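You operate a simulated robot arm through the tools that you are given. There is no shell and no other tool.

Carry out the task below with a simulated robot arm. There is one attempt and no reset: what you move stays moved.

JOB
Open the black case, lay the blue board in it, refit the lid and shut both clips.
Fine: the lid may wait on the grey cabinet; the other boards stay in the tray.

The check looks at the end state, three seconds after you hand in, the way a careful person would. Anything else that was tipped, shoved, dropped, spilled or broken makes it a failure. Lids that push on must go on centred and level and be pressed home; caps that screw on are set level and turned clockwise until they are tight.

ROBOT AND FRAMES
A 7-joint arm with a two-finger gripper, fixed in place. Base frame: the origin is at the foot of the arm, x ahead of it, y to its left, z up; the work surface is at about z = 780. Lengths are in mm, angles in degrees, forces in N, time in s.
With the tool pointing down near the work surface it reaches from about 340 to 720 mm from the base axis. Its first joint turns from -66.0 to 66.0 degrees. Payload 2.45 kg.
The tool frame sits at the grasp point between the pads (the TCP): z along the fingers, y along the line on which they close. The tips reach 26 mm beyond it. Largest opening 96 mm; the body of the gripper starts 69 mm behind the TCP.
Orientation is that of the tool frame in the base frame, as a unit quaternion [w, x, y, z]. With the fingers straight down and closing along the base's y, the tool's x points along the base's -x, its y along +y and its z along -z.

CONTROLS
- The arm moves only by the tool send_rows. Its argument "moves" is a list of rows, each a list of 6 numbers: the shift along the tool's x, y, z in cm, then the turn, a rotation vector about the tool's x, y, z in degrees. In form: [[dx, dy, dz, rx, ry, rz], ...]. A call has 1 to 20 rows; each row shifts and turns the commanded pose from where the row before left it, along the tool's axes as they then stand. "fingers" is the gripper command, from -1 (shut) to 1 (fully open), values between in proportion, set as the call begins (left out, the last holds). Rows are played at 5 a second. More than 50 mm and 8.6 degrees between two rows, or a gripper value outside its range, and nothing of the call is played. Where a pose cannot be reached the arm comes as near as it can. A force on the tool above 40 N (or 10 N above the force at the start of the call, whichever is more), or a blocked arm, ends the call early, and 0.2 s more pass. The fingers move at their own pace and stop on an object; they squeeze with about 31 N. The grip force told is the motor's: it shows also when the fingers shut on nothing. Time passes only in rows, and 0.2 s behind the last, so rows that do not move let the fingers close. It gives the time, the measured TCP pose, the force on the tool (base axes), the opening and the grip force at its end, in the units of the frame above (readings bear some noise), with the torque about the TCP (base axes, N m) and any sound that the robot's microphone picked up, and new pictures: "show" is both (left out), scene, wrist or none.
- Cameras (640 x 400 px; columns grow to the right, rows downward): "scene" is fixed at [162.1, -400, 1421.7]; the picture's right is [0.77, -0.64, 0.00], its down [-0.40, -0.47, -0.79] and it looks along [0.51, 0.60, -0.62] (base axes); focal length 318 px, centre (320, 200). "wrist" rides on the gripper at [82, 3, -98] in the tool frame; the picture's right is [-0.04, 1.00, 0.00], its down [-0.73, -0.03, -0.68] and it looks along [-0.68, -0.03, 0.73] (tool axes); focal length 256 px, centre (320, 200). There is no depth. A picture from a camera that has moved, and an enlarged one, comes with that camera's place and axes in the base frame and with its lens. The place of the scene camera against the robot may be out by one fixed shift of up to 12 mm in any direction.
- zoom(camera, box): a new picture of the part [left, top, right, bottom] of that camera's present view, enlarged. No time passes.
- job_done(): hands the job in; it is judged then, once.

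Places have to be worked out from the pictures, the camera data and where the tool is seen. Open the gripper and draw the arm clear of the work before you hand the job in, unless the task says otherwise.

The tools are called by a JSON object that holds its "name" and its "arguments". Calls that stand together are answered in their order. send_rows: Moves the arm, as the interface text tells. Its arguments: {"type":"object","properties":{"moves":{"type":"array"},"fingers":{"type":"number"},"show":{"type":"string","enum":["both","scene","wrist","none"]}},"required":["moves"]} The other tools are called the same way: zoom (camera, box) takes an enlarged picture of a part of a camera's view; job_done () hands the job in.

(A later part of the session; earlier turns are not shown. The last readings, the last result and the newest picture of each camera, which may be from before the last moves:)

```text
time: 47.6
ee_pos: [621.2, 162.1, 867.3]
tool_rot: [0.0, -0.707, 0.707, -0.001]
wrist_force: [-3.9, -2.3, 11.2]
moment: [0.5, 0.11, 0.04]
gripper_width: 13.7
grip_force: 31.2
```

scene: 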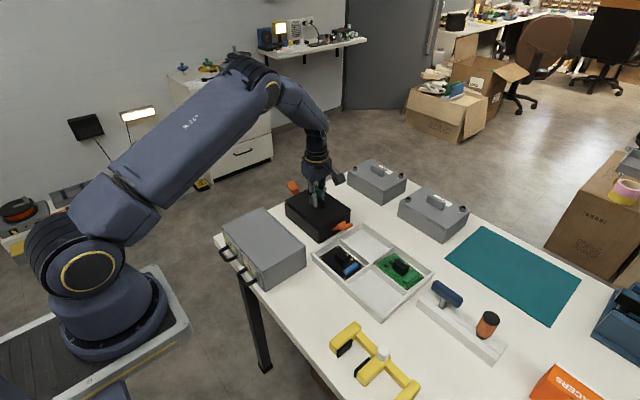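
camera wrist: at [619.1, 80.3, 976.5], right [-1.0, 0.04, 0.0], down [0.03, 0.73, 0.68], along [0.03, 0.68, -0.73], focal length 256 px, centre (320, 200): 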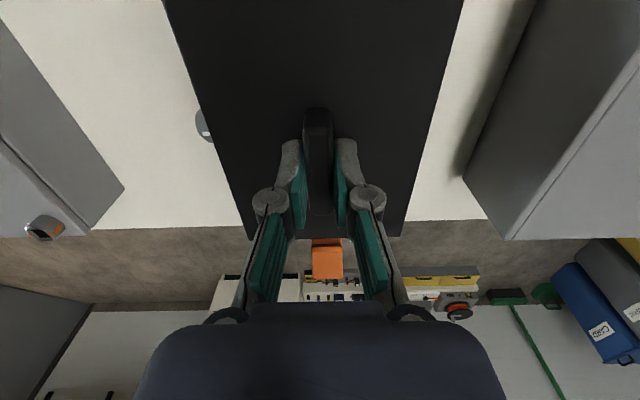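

Contact of 11 N at 867; I look at how the lid sits.

{"name": "zoom", "arguments": {"camera": "scene", "box": [280, 190, 330, 230]}}

{"name": "zoom", "arguments": {"camera": "scene", "box": [310, 200, 360, 240]}}

```text
10.00 times, centred on (305, 210) of scene
camera zoom: at [162.0, -400.1, 1421.7], right [0.77, -0.64, 0.0], down [-0.4, -0.47, -0.79], along [0.51, 0.6, -0.62], focal length 3181 px, centre (470, 100)
```

zoom: 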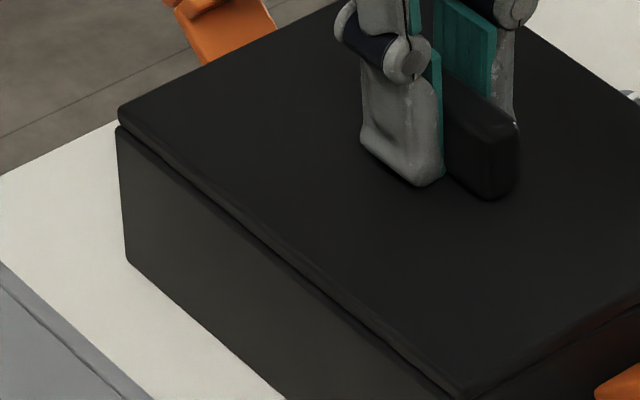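

```text
10.00 times, centred on (335, 220) of scene
camera zoom: at [162.0, -400.1, 1421.7], right [0.77, -0.64, 0.0], down [-0.4, -0.47, -0.79], along [0.51, 0.6, -0.62], focal length 3181 px, centre (170, 0)
```

zoom: 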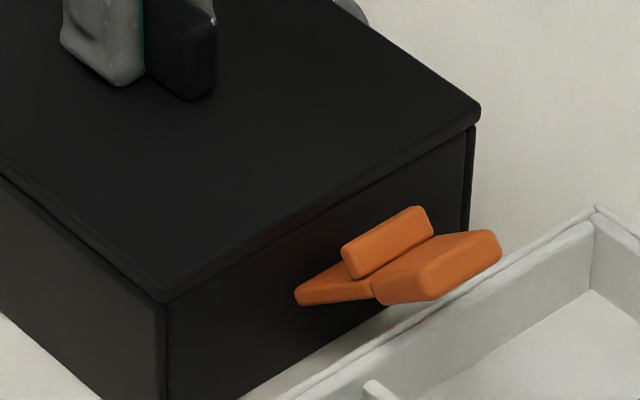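

It is almost seated with slight loads toward -x and -y; I nudge by half a millimetre that way and press further.

{"name": "send_rows", "arguments": {"moves": [[0.06, 0.05, 0, 0, 0, 0], [0, 0, 0.08, 0, 0, 0], [0, 0, 0, 0, 0, 0]], "show": "none"}}

{"name": "send_rows", "arguments": {"moves": [[0, 0, 0.08, 0, 0, 0], [0, 0, 0, 0, 0, 0]], "show": "scene"}}

{"name": "zoom", "arguments": {"camera": "scene", "box": [275, 170, 375, 250]}}

```text
time: 48.4
ee_pos: [620.3, 161.8, 867.1]
tool_rot: [0.002, -0.707, 0.708, 0.001]
wrist_force: [2.3, -0.1, 5.8]
moment: [0.18, -0.07, -0.06]
gripper_width: 13.3
grip_force: 31.1
```

```text
time: 49.0
ee_pos: [619.9, 162.3, 867.0]
tool_rot: [0.001, -0.707, 0.707, -0.001]
wrist_force: [0.9, 1.0, 14.6]
moment: [-0.05, 0.0, -0.01]
gripper_width: 13.1
grip_force: 31.0
```

scene: 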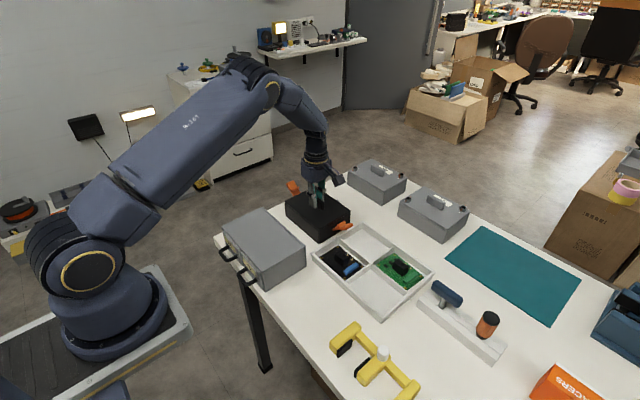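

```text
5.00 times, centred on (325, 210) of scene
camera zoom: at [161.8, -400.1, 1421.8], right [0.77, -0.64, 0.0], down [-0.4, -0.47, -0.79], along [0.51, 0.6, -0.62], focal length 1590 px, centre (295, 150)
```

zoom: 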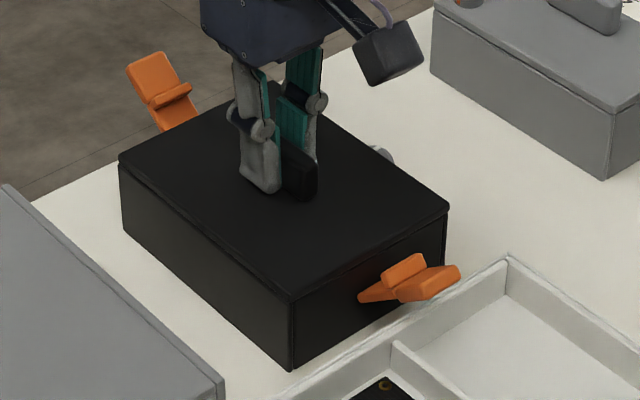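

The lid now sits flush with balanced load (moments near zero). I press slightly harder to be sure, then release.

{"name": "send_rows", "arguments": {"moves": [[0, 0, 0.1, 0, 0, 0], [0, 0, 0, 0, 0, 0]], "show": "none"}}

{"name": "send_rows", "arguments": {"moves": [[0, 0, -0.2, 0, 0, 0], [0, 0, 0, 0, 0, 0], [0, 0, 0, 0, 0, 0], [0, 0, 0, 0, 0, 0]], "fingers": 0.0, "show": "none"}}

{"name": "send_rows", "arguments": {"moves": [[0, 0, -2, 0, 0, 0], [0, 0, -4, 0, 0, 0], [0, 0, -4, 0, 0, 0], [0, 0, 0, 0, 0, 0]]}}

{"name": "zoom", "arguments": {"camera": "scene", "box": [275, 170, 375, 250]}}

```text
time: 49.6
ee_pos: [620.8, 161.8, 867.0]
tool_rot: [-0.002, 0.707, -0.707, 0.001]
wrist_force: [0.5, -1.6, 24.6]
moment: [-0.02, -0.01, 0.01]
gripper_width: 13.0
grip_force: 31.1
```

```text
time: 50.6
ee_pos: [619.6, 163.0, 866.4]
tool_rot: [0.0, -0.707, 0.707, -0.001]
wrist_force: [0.2, -0.4, 0.3]
moment: [-0.03, -0.02, 0.02]
gripper_width: 48.0
grip_force: 0.1
```

```text
time: 51.6
ee_pos: [621.8, 163.7, 969.4]
tool_rot: [0.0, -0.707, 0.707, 0.0]
wrist_force: [0.8, 0.1, -0.1]
moment: [-0.04, -0.01, -0.01]
gripper_width: 48.0
grip_force: 0.1
camera wrist: at [619.6, 81.9, 1067.3], right [-1.0, 0.04, 0.0], down [0.03, 0.73, 0.68], along [0.03, 0.68, -0.73], focal length 256 px, centre (320, 200)
```

scene: 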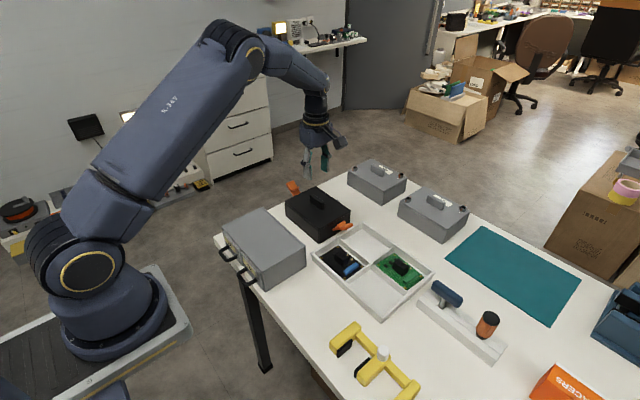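
wrist: 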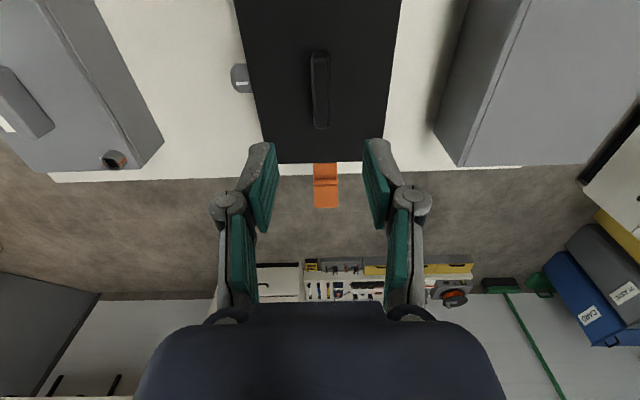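

```text
5.00 times, centred on (325, 210) of scene
camera zoom: at [162.1, -400.0, 1421.7], right [0.77, -0.64, 0.0], down [-0.4, -0.47, -0.79], along [0.51, 0.6, -0.62], focal length 1590 px, centre (295, 150)
```

zoom: 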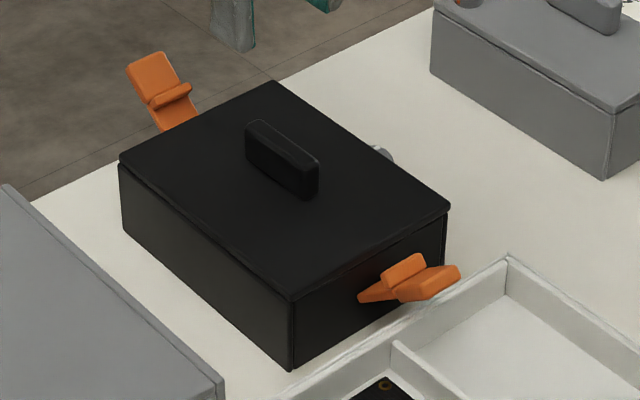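

The lid is on. Next the clips: I rotate the tool back 90° so the camera looks along +x and can see the -y clip in profile.

{"name": "send_rows", "arguments": {"moves": [[0, 0, 0, 0, 0, 8.5], [0, 0, 0, 0, 0, 8.5], [0, 0, 0, 0, 0, 8.5], [0, 0, 0, 0, 0, 8.5], [0, 0, 0, 0, 0, 8.5], [0, 0, 0, 0, 0, 8.5], [0, 0, 0, 0, 0, 8.5], [0, 0, 0, 0, 0, 8.5], [0, 0, 0, 0, 0, 8.5], [0, 0, 0, 0, 0, 8.5], [0, 0, 0, 0, 0, 5], [0, 0, 0, 0, 0, 0]], "fingers": 1, "show": "none"}}

{"name": "send_rows", "arguments": {"moves": [[3, -3, 0, 0, 0, 0], [3, -3, 0, 0, 0, 0], [3, -3, 1, 0, 0, 0], [2.8, -2.5, 2.5, 0, 0, 0], [0, 0, 2.5, 0, 0, 0], [0, 0, 0, 0, 0, 0]]}}

{"name": "zoom", "arguments": {"camera": "wrist", "box": [260, 120, 400, 220]}}

```text
time: 54.2
ee_pos: [619.9, 160.7, 966.5]
tool_rot: [0.0, 0.001, 1.0, 0.0]
wrist_force: [0.0, 0.6, -0.1]
moment: [0.02, -0.01, 0.0]
gripper_width: 96.1
grip_force: 0.1
```

```text
time: 55.6
ee_pos: [501.9, 47.1, 906.0]
tool_rot: [0.0, 0.0, 1.0, 0.0]
wrist_force: [-0.7, -0.3, -1.1]
moment: [0.02, 0.03, 0.02]
gripper_width: 96.2
grip_force: 0.0
camera wrist: at [421.3, 49.9, 1004.7], right [0.04, 1.0, 0.0], down [0.73, -0.03, 0.68], along [0.68, -0.03, -0.73], focal length 256 px, centre (320, 200)
```

scene: 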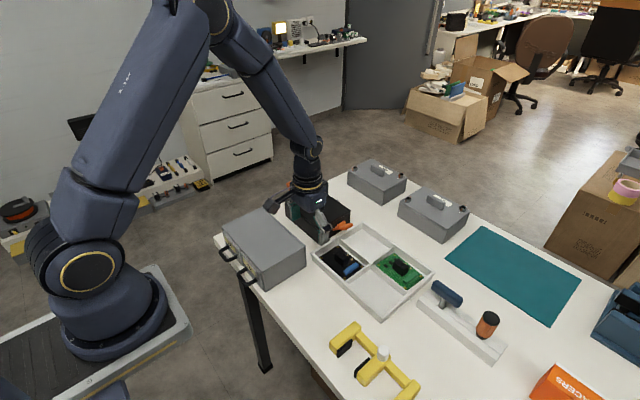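
wrist: 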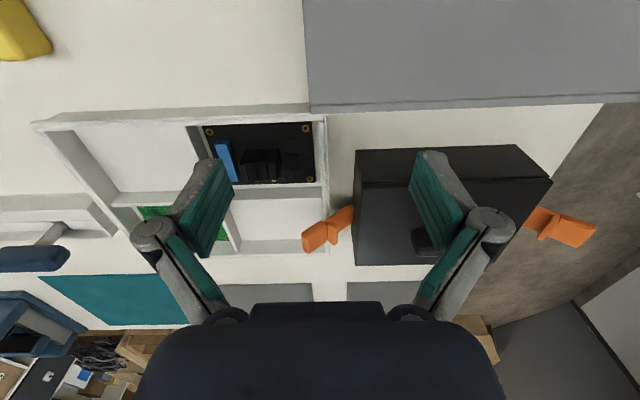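

```text
4.00 times, centred on (330, 170) of wrist
camera zoom: at [421.3, 49.9, 1004.7], right [0.04, 1.0, 0.0], down [0.73, -0.03, 0.68], along [0.68, -0.03, -0.73], focal length 1024 px, centre (280, 320)
```

zoom: 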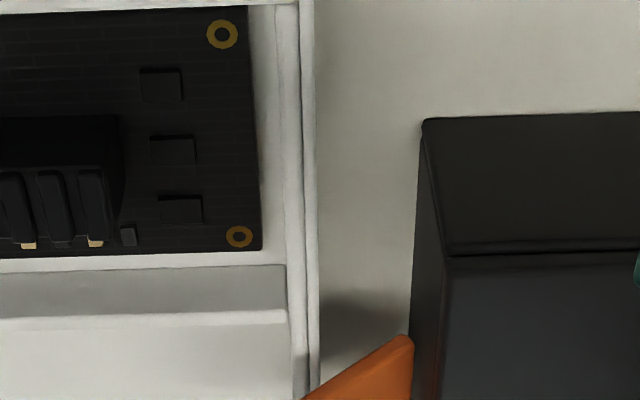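

{"name": "zoom", "arguments": {"camera": "wrist", "box": [280, 190, 380, 270]}}

{"name": "zoom", "arguments": {"camera": "wrist", "box": [510, 190, 610, 260]}}

```text
5.00 times, centred on (330, 230) of wrist
camera zoom: at [421.3, 49.9, 1004.7], right [0.04, 1.0, 0.0], down [0.73, -0.03, 0.68], along [0.68, -0.03, -0.73], focal length 1280 px, centre (270, 50)
```

zoom: 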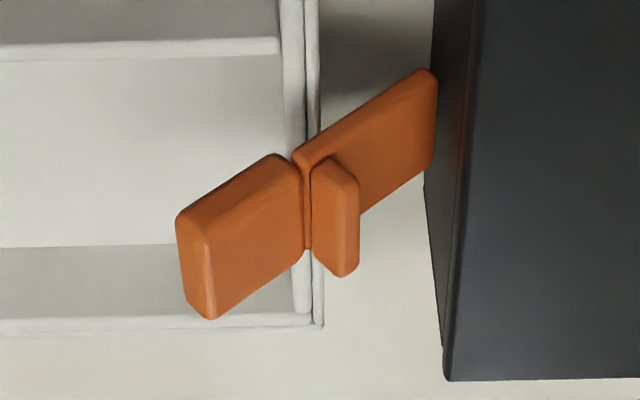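

```text
5.71 times, centred on (560, 225) of wrist
camera zoom: at [421.3, 49.9, 1004.7], right [0.04, 1.0, 0.0], down [0.73, -0.03, 0.68], along [0.68, -0.03, -0.73], focal length 1463 px, centre (-1051, 57)
```

zoom: 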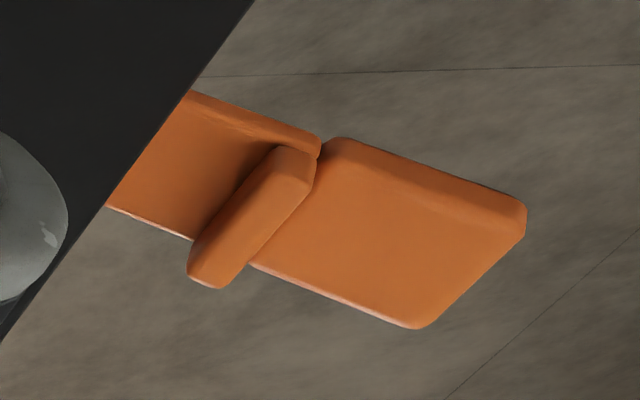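

The -y clip arm rises at about 38° from a hinge near (y 80, z 806), tip at about (y 24, z 850). I close the fingers and move to the outer side of it, at y≈-2, to push it up and in toward the lid.

{"name": "send_rows", "arguments": {"moves": [[0, -4.9, -1, 0, 0, 0], [-4, 0, 0, 0, 0, 0], [-4, 0, 0, 0, 0, 0], [-3.9, 0, 0, 0, 0, 0], [0, 0, 2.4, 0, 0, 0], [0, 0, 2.4, 0, 0, 0], [0, 0, 0, 0, 0, 0]], "fingers": -1}}

{"name": "zoom", "arguments": {"camera": "scene", "box": [295, 180, 395, 260]}}

```text
time: 57.2
ee_pos: [618.9, -1.5, 867.6]
tool_rot: [0.001, 0.001, 1.0, 0.0]
wrist_force: [-0.5, -0.1, -0.2]
moment: [-0.03, 0.03, -0.04]
gripper_width: 0.0
grip_force: 28.7
camera wrist: at [537.6, 1.2, 965.1], right [0.04, 1.0, 0.0], down [0.73, -0.03, 0.68], along [0.68, -0.03, -0.73], focal length 256 px, centre (320, 200)
```

scene: 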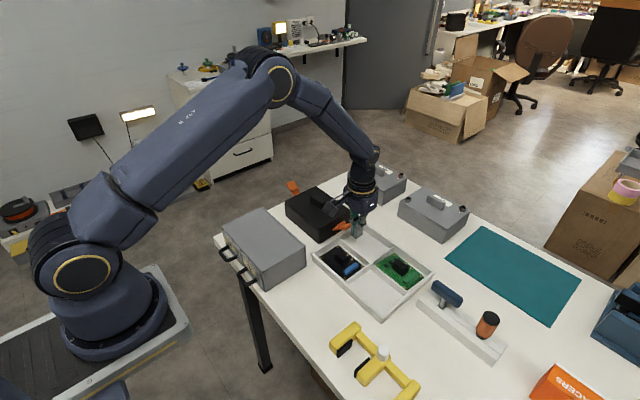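
wrist: 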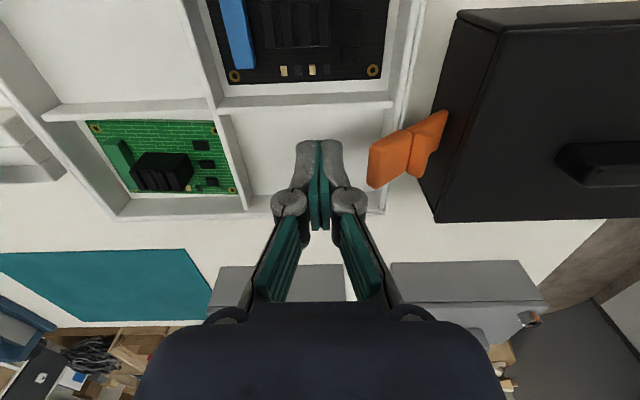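

```text
5.00 times, centred on (345, 220) of scene
camera zoom: at [162.1, -400.0, 1421.7], right [0.77, -0.64, 0.0], down [-0.4, -0.47, -0.79], along [0.51, 0.6, -0.62], focal length 1590 px, centre (195, 100)
```

zoom: 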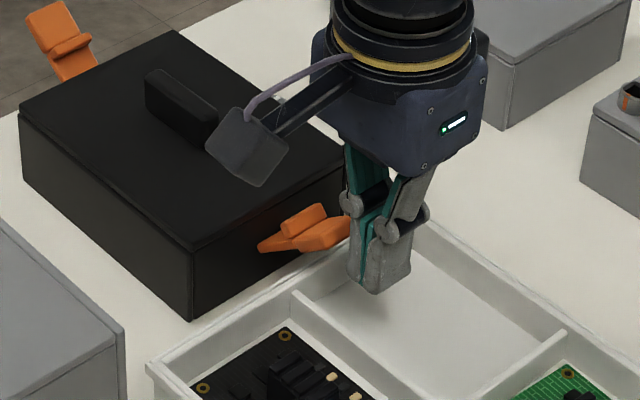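

The closed fingers are just outside the clip's lever. I push in +y in steps and watch.

{"name": "send_rows", "arguments": {"moves": [[0, 0.5, 0, 0, 0, 0], [0, 0.5, 0, 0, 0, 0], [0, 0.5, 0, 0, 0, 0], [0, 0.5, 0, 0, 0, 0], [0, 0.5, 0, 0, 0, 0], [0, 0, 0, 0, 0, 0]]}}

{"name": "zoom", "arguments": {"camera": "scene", "box": [295, 180, 395, 260]}}

```text
time: 58.6
ee_pos: [621.2, 21.8, 869.2]
tool_rot: [0.0, 0.001, 1.0, -0.002]
wrist_force: [-3.2, -7.9, 9.3]
moment: [0.06, 0.05, 0.04]
gripper_width: 0.1
grip_force: 28.4
camera wrist: at [539.8, 25.3, 966.8], right [0.04, 1.0, 0.0], down [0.73, -0.03, 0.68], along [0.68, -0.03, -0.73], focal length 256 px, centre (320, 200)
```

scene: 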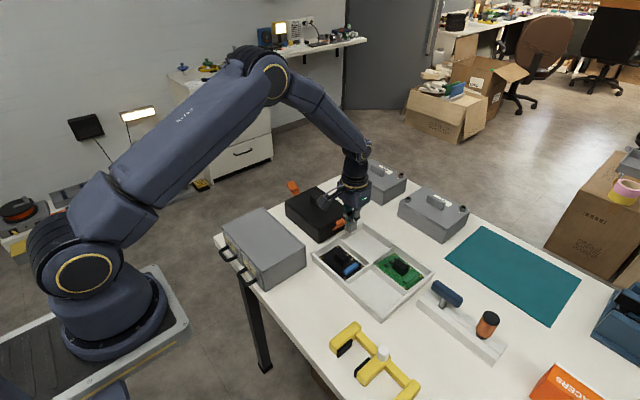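
wrist: 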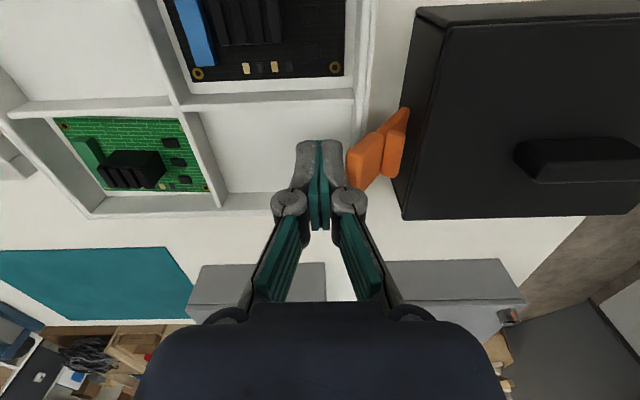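

```text
5.00 times, centred on (345, 220) of scene
camera zoom: at [161.8, -400.3, 1421.7], right [0.77, -0.64, 0.0], down [-0.4, -0.47, -0.79], along [0.51, 0.6, -0.61], focal length 1590 px, centre (195, 100)
```

zoom: 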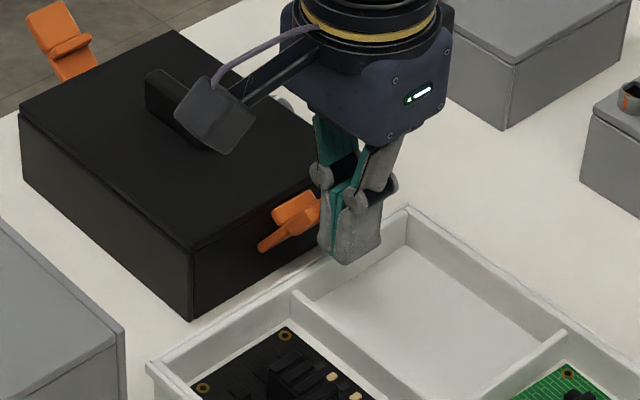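

The clip is swinging up, but its tip pushes up against the finger knuckle (+9 N). I back off a little, raise 12 mm, and push again with the fingertips.

{"name": "send_rows", "arguments": {"moves": [[0, -0.6, 0, 0, 0, 0], [0, 0, -1.2, 0, 0, 0], [0, 0.5, 0, 0, 0, 0], [0, 0.4, 0, 0, 0, 0], [0, 0, 0, 0, 0, 0]]}}

{"name": "zoom", "arguments": {"camera": "scene", "box": [295, 180, 395, 260]}}

{"name": "zoom", "arguments": {"camera": "wrist", "box": [260, 80, 440, 240]}}

```text
time: 59.8
ee_pos: [621.4, 24.9, 880.3]
tool_rot: [0.0, 0.0, 1.0, 0.0]
wrist_force: [0.8, -0.3, -1.1]
moment: [0.01, -0.04, 0.0]
gripper_width: 0.0
grip_force: 28.3
camera wrist: at [540.2, 28.6, 979.0], right [0.04, 1.0, 0.0], down [0.73, -0.03, 0.68], along [0.68, -0.03, -0.73], focal length 256 px, centre (320, 200)
```

scene: 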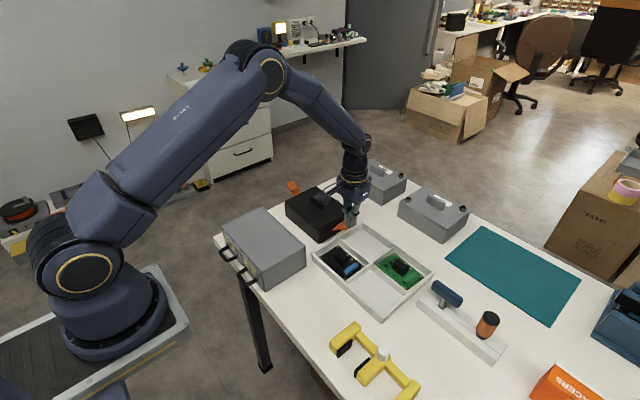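
wrist: 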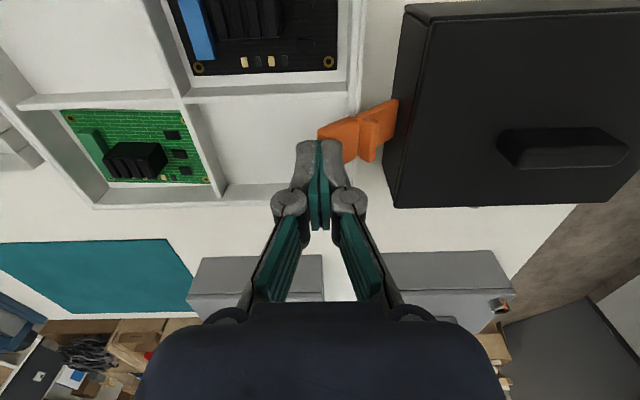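

```text
5.00 times, centred on (345, 220) of scene
camera zoom: at [162.1, -400.0, 1421.7], right [0.77, -0.64, 0.0], down [-0.4, -0.47, -0.79], along [0.51, 0.6, -0.62], focal length 1590 px, centre (195, 100)
```

zoom: 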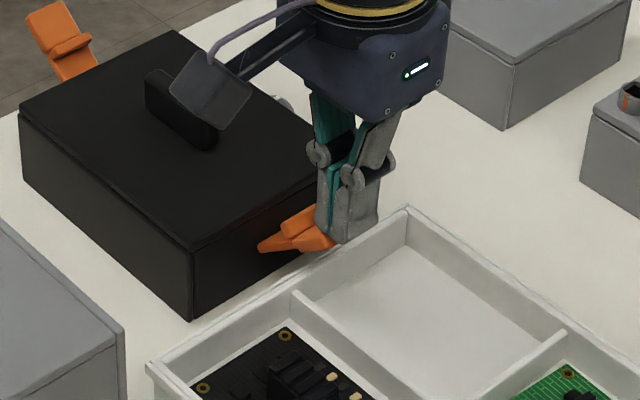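

```text
2.50 times, centred on (350, 160) of wrist
camera zoom: at [540.2, 28.6, 979.0], right [0.04, 1.0, 0.0], down [0.73, -0.03, 0.68], along [0.68, -0.03, -0.73], focal length 640 px, centre (245, 300)
```

zoom: 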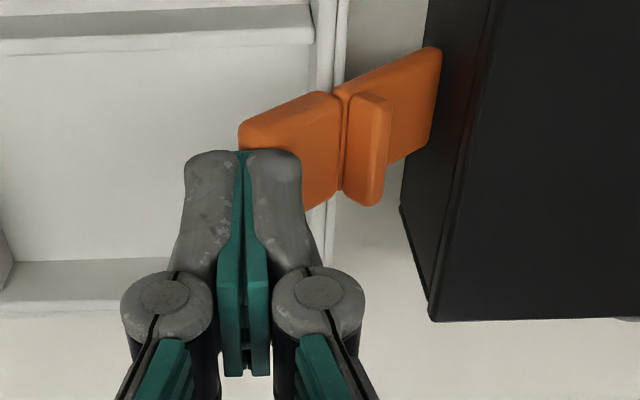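

The clip is sprung and opened again when I backed off, so it must be pushed in one continuous arc. I go back to its outer side.

{"name": "send_rows", "arguments": {"moves": [[0, 0, -1.5, 0, 0, 0], [0, -2.9, 0, 0, 0, 0], [0, 0, 1.6, 0, 0, 0], [0, 0, 1.5, 0, 0, 0], [0, 0, 0, 0, 0, 0]], "show": "wrist"}}

```text
time: 61.0
ee_pos: [622.4, -3.8, 865.6]
tool_rot: [0.0, -0.001, 1.0, -0.001]
wrist_force: [-0.2, -0.6, -0.2]
moment: [0.01, -0.02, 0.02]
gripper_width: 0.1
grip_force: 28.7
camera wrist: at [541.6, 0.7, 961.8], right [0.04, 1.0, 0.0], down [0.73, -0.03, 0.68], along [0.68, -0.03, -0.73], focal length 256 px, centre (320, 200)
```

wrist: 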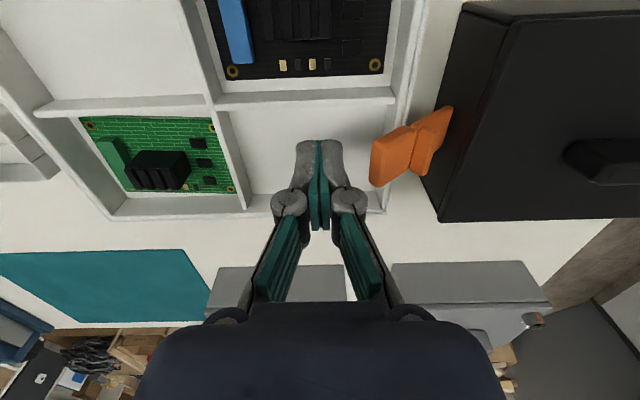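

I push in +y and rise along the lever's arc to about 70° first, in one call.

{"name": "send_rows", "arguments": {"moves": [[0, 0.7, 0, 0, 0, 0], [0, 0.6, 0, 0, 0, 0], [0, 0.45, -0.6, 0, 0, 0], [0, 0.45, -0.6, 0, 0, 0], [0, 0.5, -0.37, 0, 0, 0], [0, 0.5, -0.37, 0, 0, 0], [0, 0.5, -0.36, 0, 0, 0], [0, 0.45, -0.2, 0, 0, 0], [0, 0.45, -0.2, 0, 0, 0], [0, 0, 0, 0, 0, 0]]}}

{"name": "zoom", "arguments": {"camera": "scene", "box": [285, 170, 385, 250]}}

{"name": "zoom", "arguments": {"camera": "wrist", "box": [260, 80, 440, 240]}}

```text
time: 63.2
ee_pos: [622.1, 44.0, 892.4]
tool_rot: [0.0, 0.0, 1.0, 0.0]
wrist_force: [-0.3, -0.8, 0.9]
moment: [0.0, 0.06, 0.03]
gripper_width: 0.0
grip_force: 28.5
camera wrist: at [540.7, 46.1, 990.1], right [0.04, 1.0, 0.0], down [0.73, -0.03, 0.68], along [0.68, -0.03, -0.73], focal length 256 px, centre (320, 200)
```

scene: 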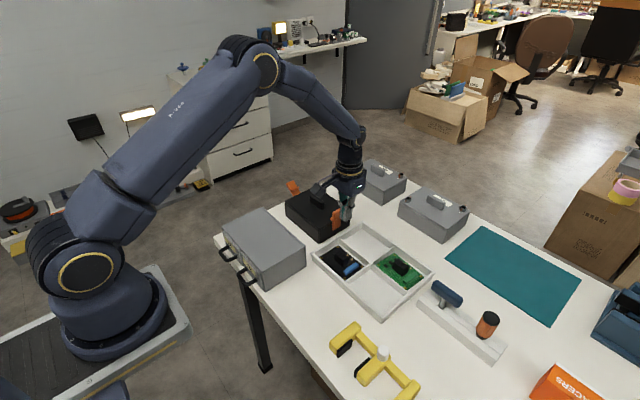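
wrist: 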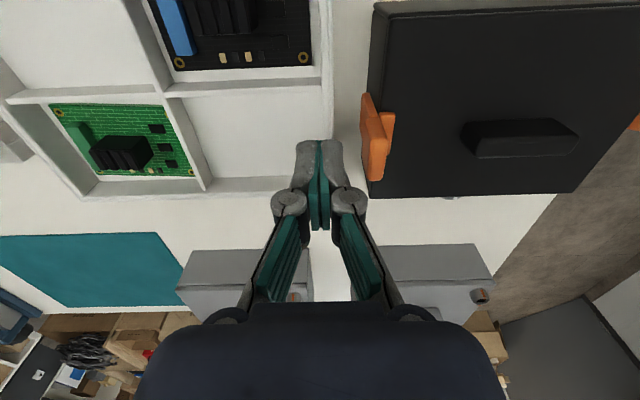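

```text
5.00 times, centred on (335, 210) of scene
camera zoom: at [162.1, -400.0, 1421.7], right [0.77, -0.64, 0.0], down [-0.4, -0.47, -0.79], along [0.51, 0.6, -0.62], focal length 1590 px, centre (245, 150)
```

zoom: 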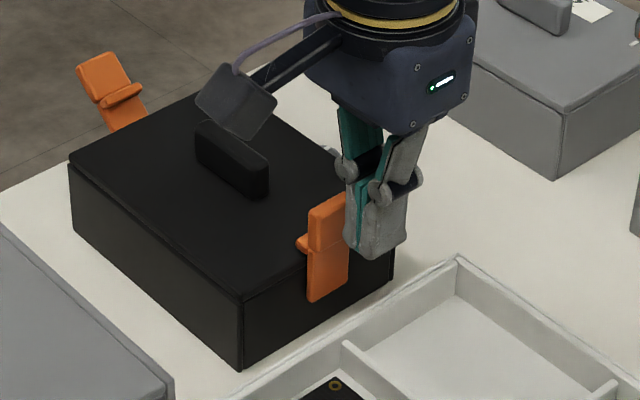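

```text
2.50 times, centred on (350, 160) of wrist
camera zoom: at [540.7, 46.1, 990.1], right [0.04, 1.0, 0.0], down [0.73, -0.03, 0.68], along [0.68, -0.03, -0.73], focal length 640 px, centre (245, 300)
```

zoom: 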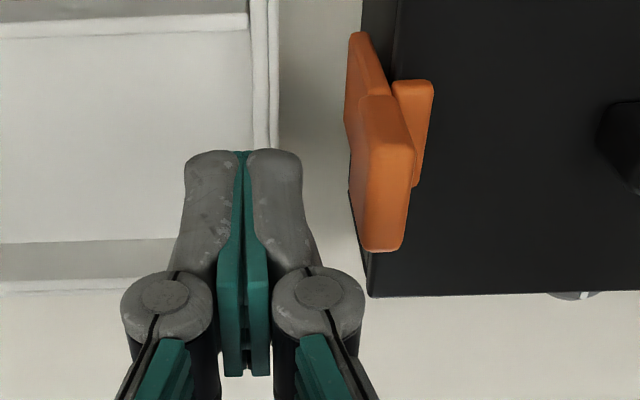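

The clip flipped over to upright with its rib over the lid. I push on it gently until it resists, to make sure it is home.

{"name": "send_rows", "arguments": {"moves": [[0, 0.5, 0, 0, 0, 0], [0, 0.5, 0, 0, 0, 0], [0, 0.3, 0, 0, 0, 0], [0, 0.2, 0, 0, 0, 0], [0, 0.2, 0, 0, 0, 0], [0, 0, 0, 0, 0, 0]]}}

{"name": "zoom", "arguments": {"camera": "wrist", "box": [260, 80, 440, 240]}}

```text
time: 64.6
ee_pos: [622.0, 57.0, 891.7]
tool_rot: [0.0, 0.001, 1.0, 0.0]
wrist_force: [-1.0, -13.0, 5.0]
moment: [-0.18, 0.04, 0.04]
gripper_width: 0.0
grip_force: 28.7
camera wrist: at [540.2, 61.9, 990.0], right [0.04, 1.0, 0.0], down [0.73, -0.03, 0.68], along [0.68, -0.03, -0.73], focal length 256 px, centre (320, 200)
```

scene: 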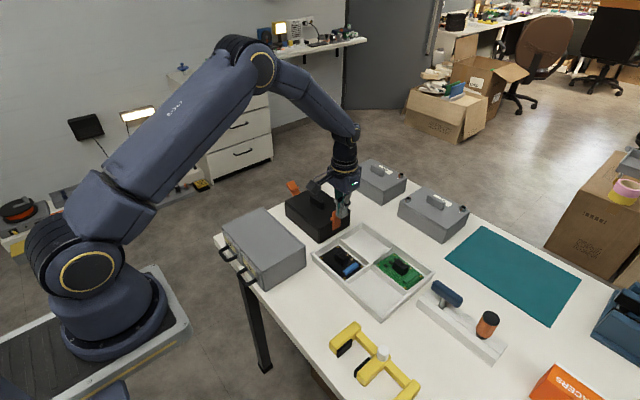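
wrist: 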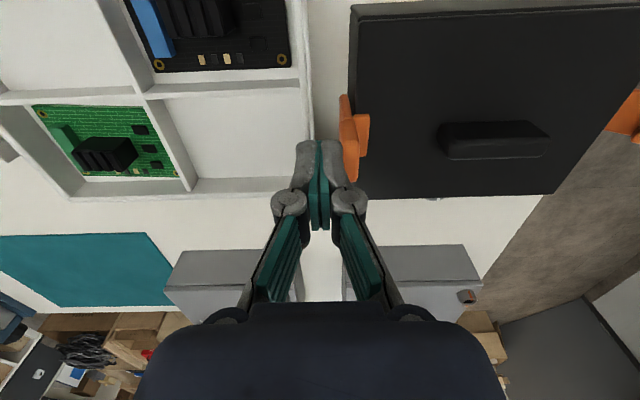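

```text
2.50 times, centred on (350, 160) of wrist
camera zoom: at [540.2, 61.9, 990.0], right [0.04, 1.0, 0.0], down [0.73, -0.03, 0.68], along [0.68, -0.03, -0.73], focal length 640 px, centre (245, 300)
```

zoom: 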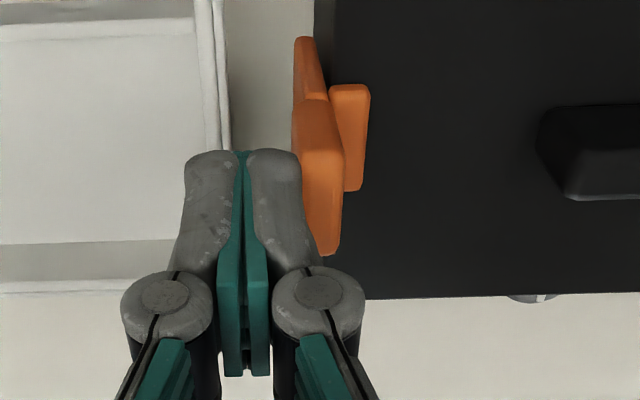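

Contact at 13 N; I back away and check the clip and that the case hasn't moved.

{"name": "send_rows", "arguments": {"moves": [[0, -1.5, 0, 0, 0, 0], [0, -2.5, 0, 0, 0, 0], [0, 0, -3, 0, 0, 0], [0, 0, -3, 0, 0, 0], [0, 0, 0, 0, 0, 0]]}}

{"name": "zoom", "arguments": {"camera": "scene", "box": [275, 170, 375, 250]}}

{"name": "zoom", "arguments": {"camera": "wrist", "box": [300, 80, 460, 200]}}

```text
time: 65.8
ee_pos: [619.9, 19.5, 952.3]
tool_rot: [-0.001, 0.0, 1.0, -0.001]
wrist_force: [0.5, 0.2, -0.7]
moment: [-0.01, 0.0, 0.02]
gripper_width: 0.1
grip_force: 28.7
camera wrist: at [538.6, 22.5, 1050.2], right [0.04, 1.0, 0.0], down [0.73, -0.03, 0.68], along [0.68, -0.03, -0.73], focal length 256 px, centre (320, 200)
```

scene: 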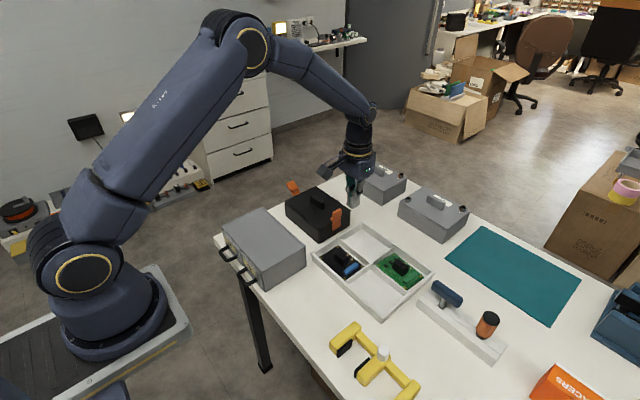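
wrist: 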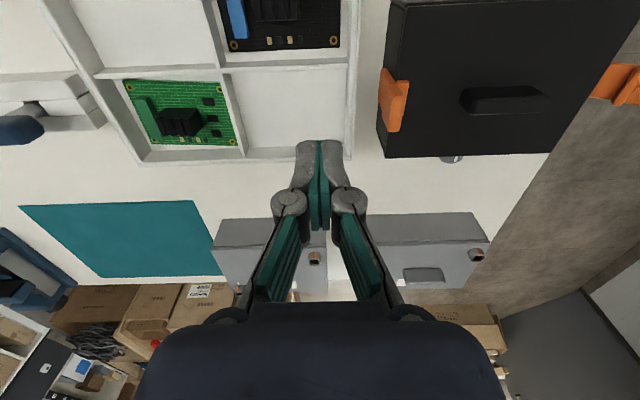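

```text
5.00 times, centred on (325, 210) of scene
camera zoom: at [162.1, -400.1, 1421.7], right [0.77, -0.64, 0.0], down [-0.4, -0.47, -0.79], along [0.51, 0.6, -0.62], focal length 1590 px, centre (295, 150)
```

zoom: 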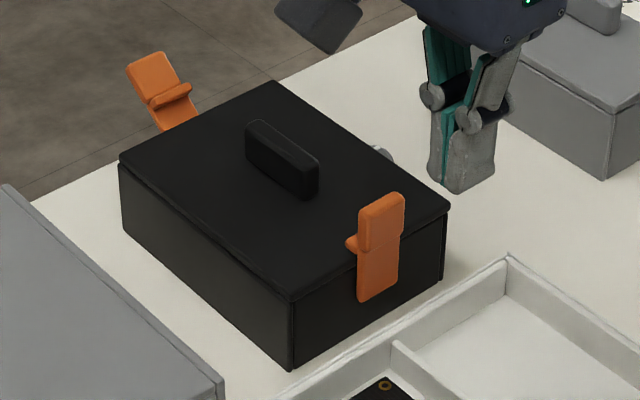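

```text
3.33 times, centred on (380, 140) of wrist
camera zoom: at [538.6, 22.5, 1050.2], right [0.04, 1.0, 0.0], down [0.73, -0.03, 0.68], along [0.68, -0.03, -0.73], focal length 853 px, centre (120, 400)
```

zoom: 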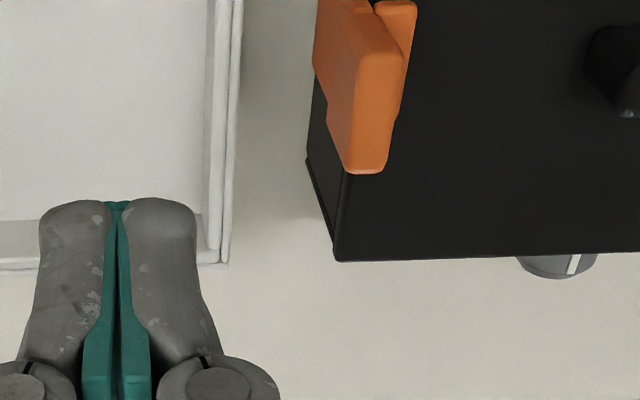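

The -y clip is shut, hooked over the lid, and the case hasn't moved. I move at height across to the outer side of the +y clip.

{"name": "send_rows", "arguments": {"moves": [[0, 4.4, 0, 0, 0, 0], [0, 4.4, 0, 0, 0, 0], [0, 4.4, 0, 0, 0, 0], [0.2, 4.4, 0, 0, 0, 0], [0.2, 4.4, 0, 0, 0, 0], [0, 4.4, 0, 0, 0, 0], [0, 4.2, 0, 0, 0, 0], [0, 0, 0, 0, 0, 0], [0, 0, 0, 0, 0, 0]]}}

{"name": "zoom", "arguments": {"camera": "wrist", "box": [180, 80, 340, 200]}}

```text
time: 67.8
ee_pos: [616.1, 326.1, 952.3]
tool_rot: [-0.001, 0.0, 1.0, 0.0]
wrist_force: [0.5, -0.5, 0.6]
moment: [0.03, 0.03, -0.06]
gripper_width: 0.1
grip_force: 28.3
camera wrist: at [535.0, 329.1, 1049.8], right [0.04, 1.0, 0.0], down [0.73, -0.03, 0.68], along [0.68, -0.03, -0.73], focal length 256 px, centre (320, 200)
```

scene: 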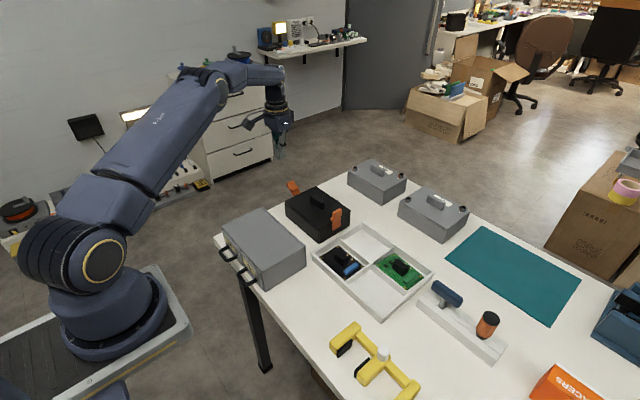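
wrist: 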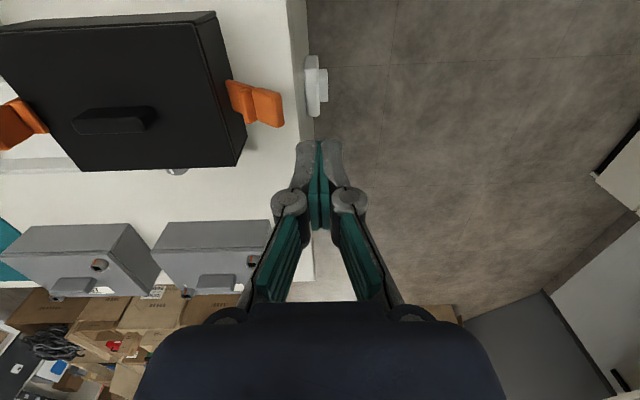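

```text
3.33 times, centred on (260, 140) of wrist
camera zoom: at [535.0, 329.1, 1049.8], right [0.04, 1.0, 0.0], down [0.73, -0.03, 0.68], along [0.68, -0.03, -0.73], focal length 853 px, centre (520, 400)
```

zoom: 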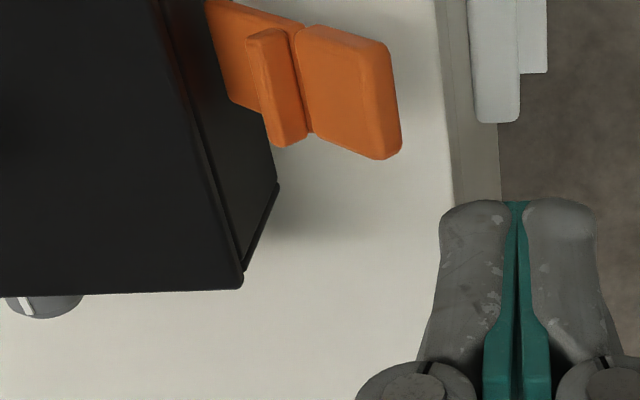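

A white thing appears by the table edge near where I'd lower the fingers; I check it in enlarged views.

{"name": "zoom", "arguments": {"camera": "scene", "box": [265, 165, 315, 205]}}

{"name": "zoom", "arguments": {"camera": "wrist", "box": [280, 30, 360, 140]}}

```text
10.00 times, centred on (290, 185) of scene
camera zoom: at [162.1, -400.0, 1421.7], right [0.77, -0.64, 0.0], down [-0.4, -0.47, -0.79], along [0.51, 0.6, -0.62], focal length 3181 px, centre (620, 350)
```

zoom: 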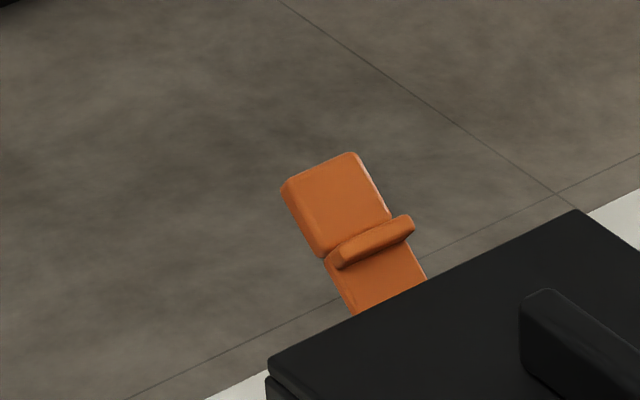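

```text
3.64 times, centred on (320, 85) of wrist
camera zoom: at [535.0, 329.1, 1049.8], right [0.04, 1.0, 0.0], down [0.73, -0.03, 0.68], along [0.68, -0.03, -0.73], focal length 931 px, centre (320, 618)
```

zoom: 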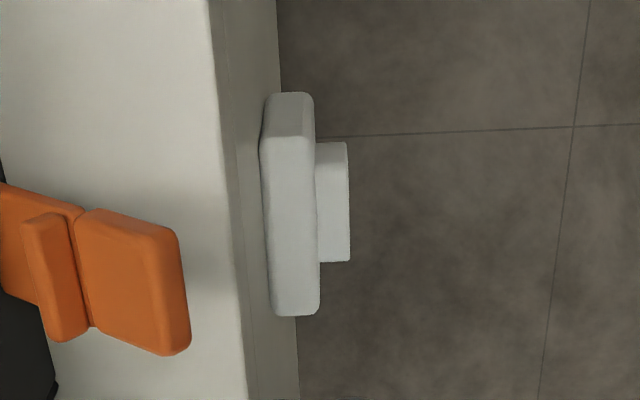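

It is a switch on the table's side face, below the top surface; my fingertips will stay more than 50 mm above the table, so it is clear. I lower beside the clip.

{"name": "send_rows", "arguments": {"moves": [[-0.3, -0.1, 3, 0, 0, 0], [0, 0, 3, 0, 0, 0], [0, 0, 2.7, 0, 0, 0], [0, 0, 0, 0, 0, 0], [0, 0, 0, 0, 0, 0]]}}

{"name": "zoom", "arguments": {"camera": "wrist", "box": [180, 80, 380, 220]}}

```text
time: 69.0
ee_pos: [619.6, 325.0, 863.9]
tool_rot: [-0.001, 0.0, 1.0, 0.0]
wrist_force: [-0.3, -0.1, -0.6]
moment: [0.0, 0.0, -0.03]
gripper_width: 0.0
grip_force: 28.7
camera wrist: at [538.5, 328.6, 960.6], right [0.04, 1.0, 0.0], down [0.73, -0.03, 0.68], along [0.68, -0.03, -0.73], focal length 256 px, centre (320, 200)
```

scene: 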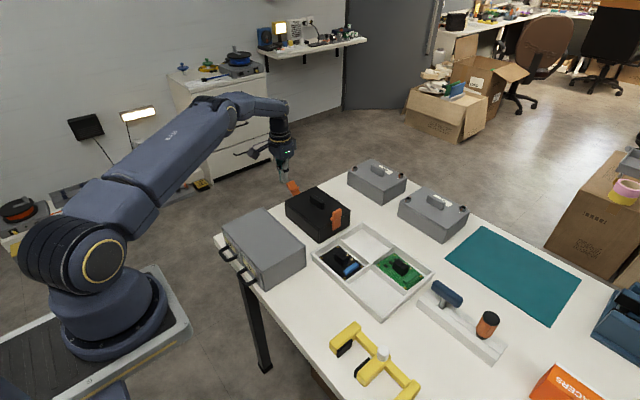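
wrist: 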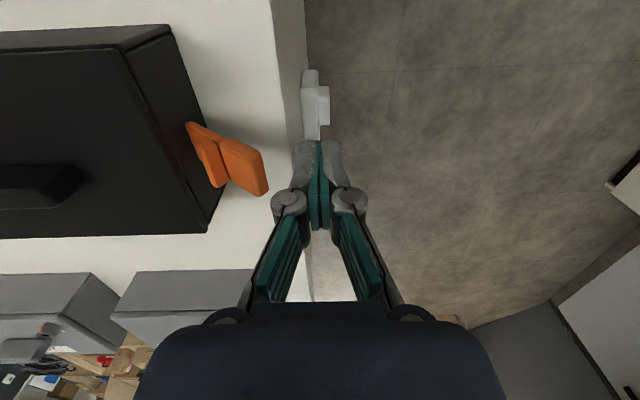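

```text
2.86 times, centred on (280, 150) of wrist
camera zoom: at [538.5, 328.6, 960.6], right [0.04, 1.0, 0.0], down [0.73, -0.03, 0.68], along [0.68, -0.03, -0.73], focal length 731 px, centre (434, 343)
```

zoom: 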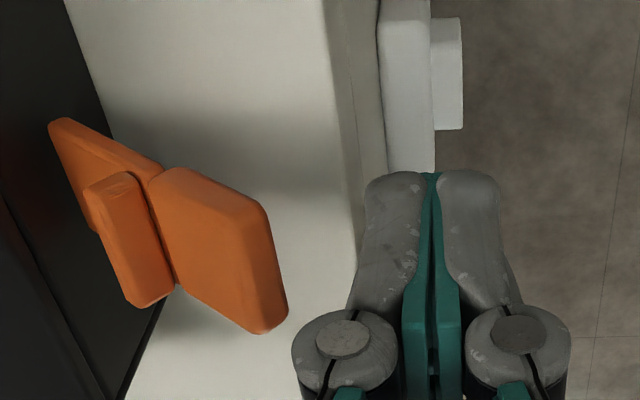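

Mirror-image arrangement confirmed. I run the same arc in -y.

{"name": "send_rows", "arguments": {"moves": [[0, -0.7, 0, 0, 0, 0], [0, -0.7, 0, 0, 0, 0], [0, -0.45, -0.6, 0, 0, 0], [0, -0.45, -0.6, 0, 0, 0], [0, -0.5, -0.37, 0, 0, 0], [0, -0.5, -0.37, 0, 0, 0], [0, -0.5, -0.36, 0, 0, 0], [0, -0.45, -0.2, 0, 0, 0], [0, -0.45, -0.2, 0, 0, 0], [0, 0, 0, 0, 0, 0]]}}

{"name": "zoom", "arguments": {"camera": "scene", "box": [265, 160, 365, 240]}}

{"name": "zoom", "arguments": {"camera": "wrist", "box": [180, 80, 380, 220]}}

```text
time: 71.2
ee_pos: [620.5, 278.6, 891.3]
tool_rot: [0.0, -0.001, 1.0, -0.001]
wrist_force: [-0.1, -0.2, -0.4]
moment: [-0.02, 0.04, 0.01]
gripper_width: 0.0
grip_force: 29.1
camera wrist: at [540.0, 281.3, 989.8], right [0.04, 1.0, 0.0], down [0.73, -0.03, 0.68], along [0.68, -0.03, -0.73], focal length 256 px, centre (320, 200)
```

scene: 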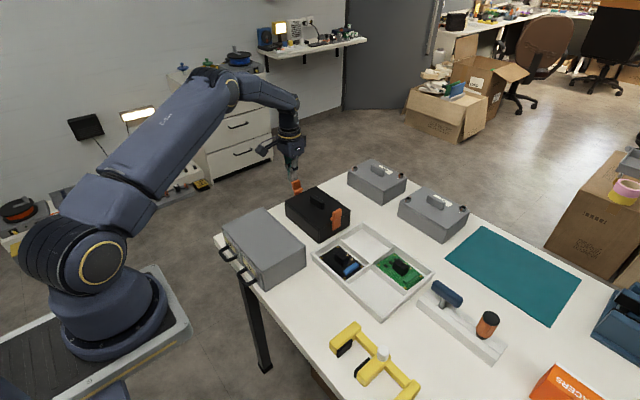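
wrist: 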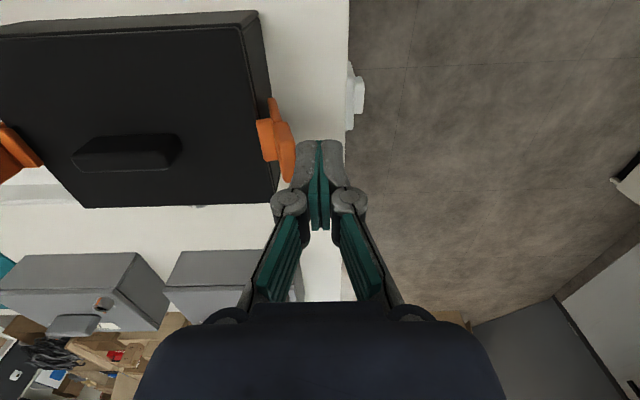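

```text
5.00 times, centred on (315, 200) of scene
camera zoom: at [162.1, -400.1, 1421.7], right [0.77, -0.64, 0.0], down [-0.4, -0.47, -0.79], along [0.51, 0.6, -0.62], focal length 1590 px, centre (345, 200)
```

zoom: 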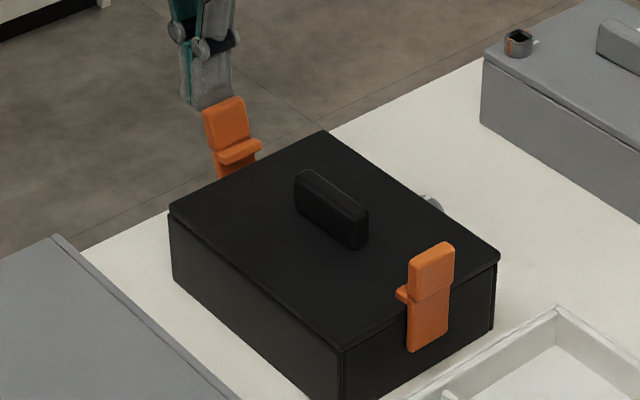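

```text
2.86 times, centred on (280, 150) of wrist
camera zoom: at [540.0, 281.3, 989.8], right [0.04, 1.0, 0.0], down [0.73, -0.03, 0.68], along [0.68, -0.03, -0.73], focal length 731 px, centre (434, 343)
```

zoom: 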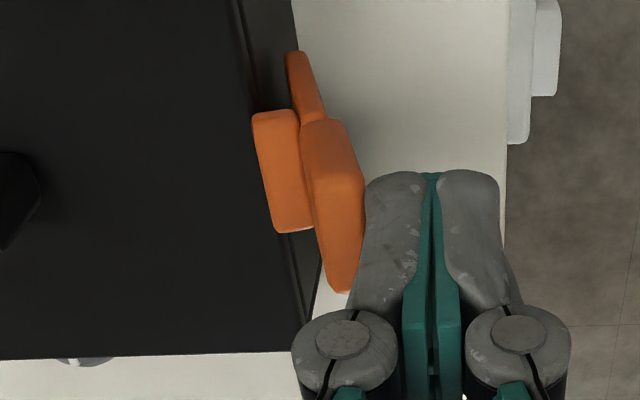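

This clip is most of the way up; I keep pushing in -y until it snaps and resists.

{"name": "send_rows", "arguments": {"moves": [[0, -0.4, -0.1, 0, 0, 0], [0, -0.4, -0.1, 0, 0, 0], [0, -0.4, 0, 0, 0, 0], [0, -0.2, 0, 0, 0, 0], [0, -0.2, 0, 0, 0, 0], [0, 0, 0, 0, 0, 0]]}}

{"name": "zoom", "arguments": {"camera": "scene", "box": [265, 160, 365, 240]}}

{"name": "zoom", "arguments": {"camera": "wrist", "box": [180, 80, 380, 220]}}

```text
time: 72.6
ee_pos: [620.7, 263.4, 893.7]
tool_rot: [0.0, 0.0, 1.0, 0.002]
wrist_force: [0.6, 1.8, -0.6]
moment: [0.04, 0.02, 0.0]
gripper_width: 0.2
grip_force: 28.9
camera wrist: at [539.2, 265.7, 992.0], right [0.04, 1.0, 0.0], down [0.73, -0.03, 0.68], along [0.68, -0.03, -0.73], focal length 256 px, centre (320, 200)
```

scene: 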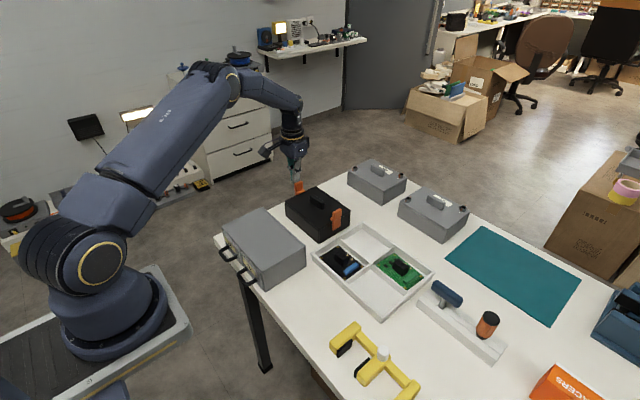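
wrist: 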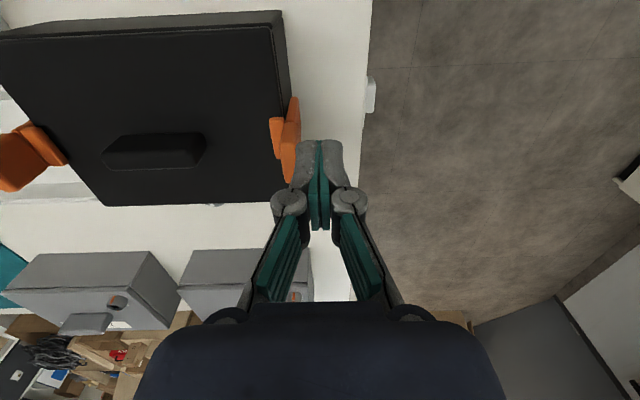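

```text
5.00 times, centred on (315, 200) of scene
camera zoom: at [162.1, -400.0, 1421.8], right [0.77, -0.64, 0.0], down [-0.4, -0.47, -0.79], along [0.51, 0.6, -0.62], focal length 1590 px, centre (345, 200)
```

zoom: 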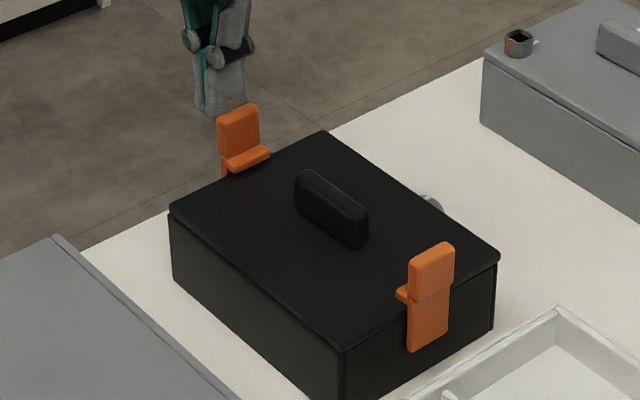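

```text
2.86 times, centred on (280, 150) of wrist
camera zoom: at [539.2, 265.7, 992.0], right [0.04, 1.0, 0.0], down [0.73, -0.03, 0.68], along [0.68, -0.03, -0.73], focal length 731 px, centre (434, 343)
```

zoom: 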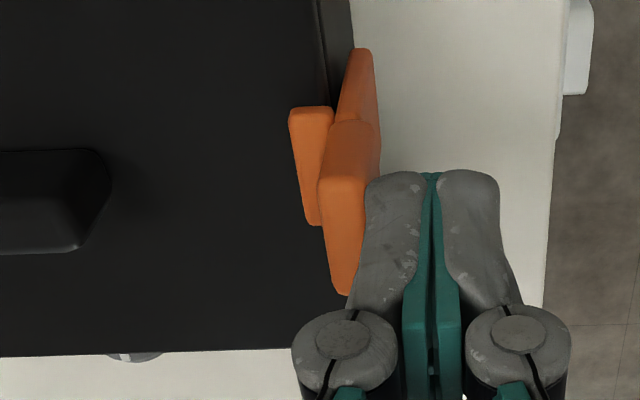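

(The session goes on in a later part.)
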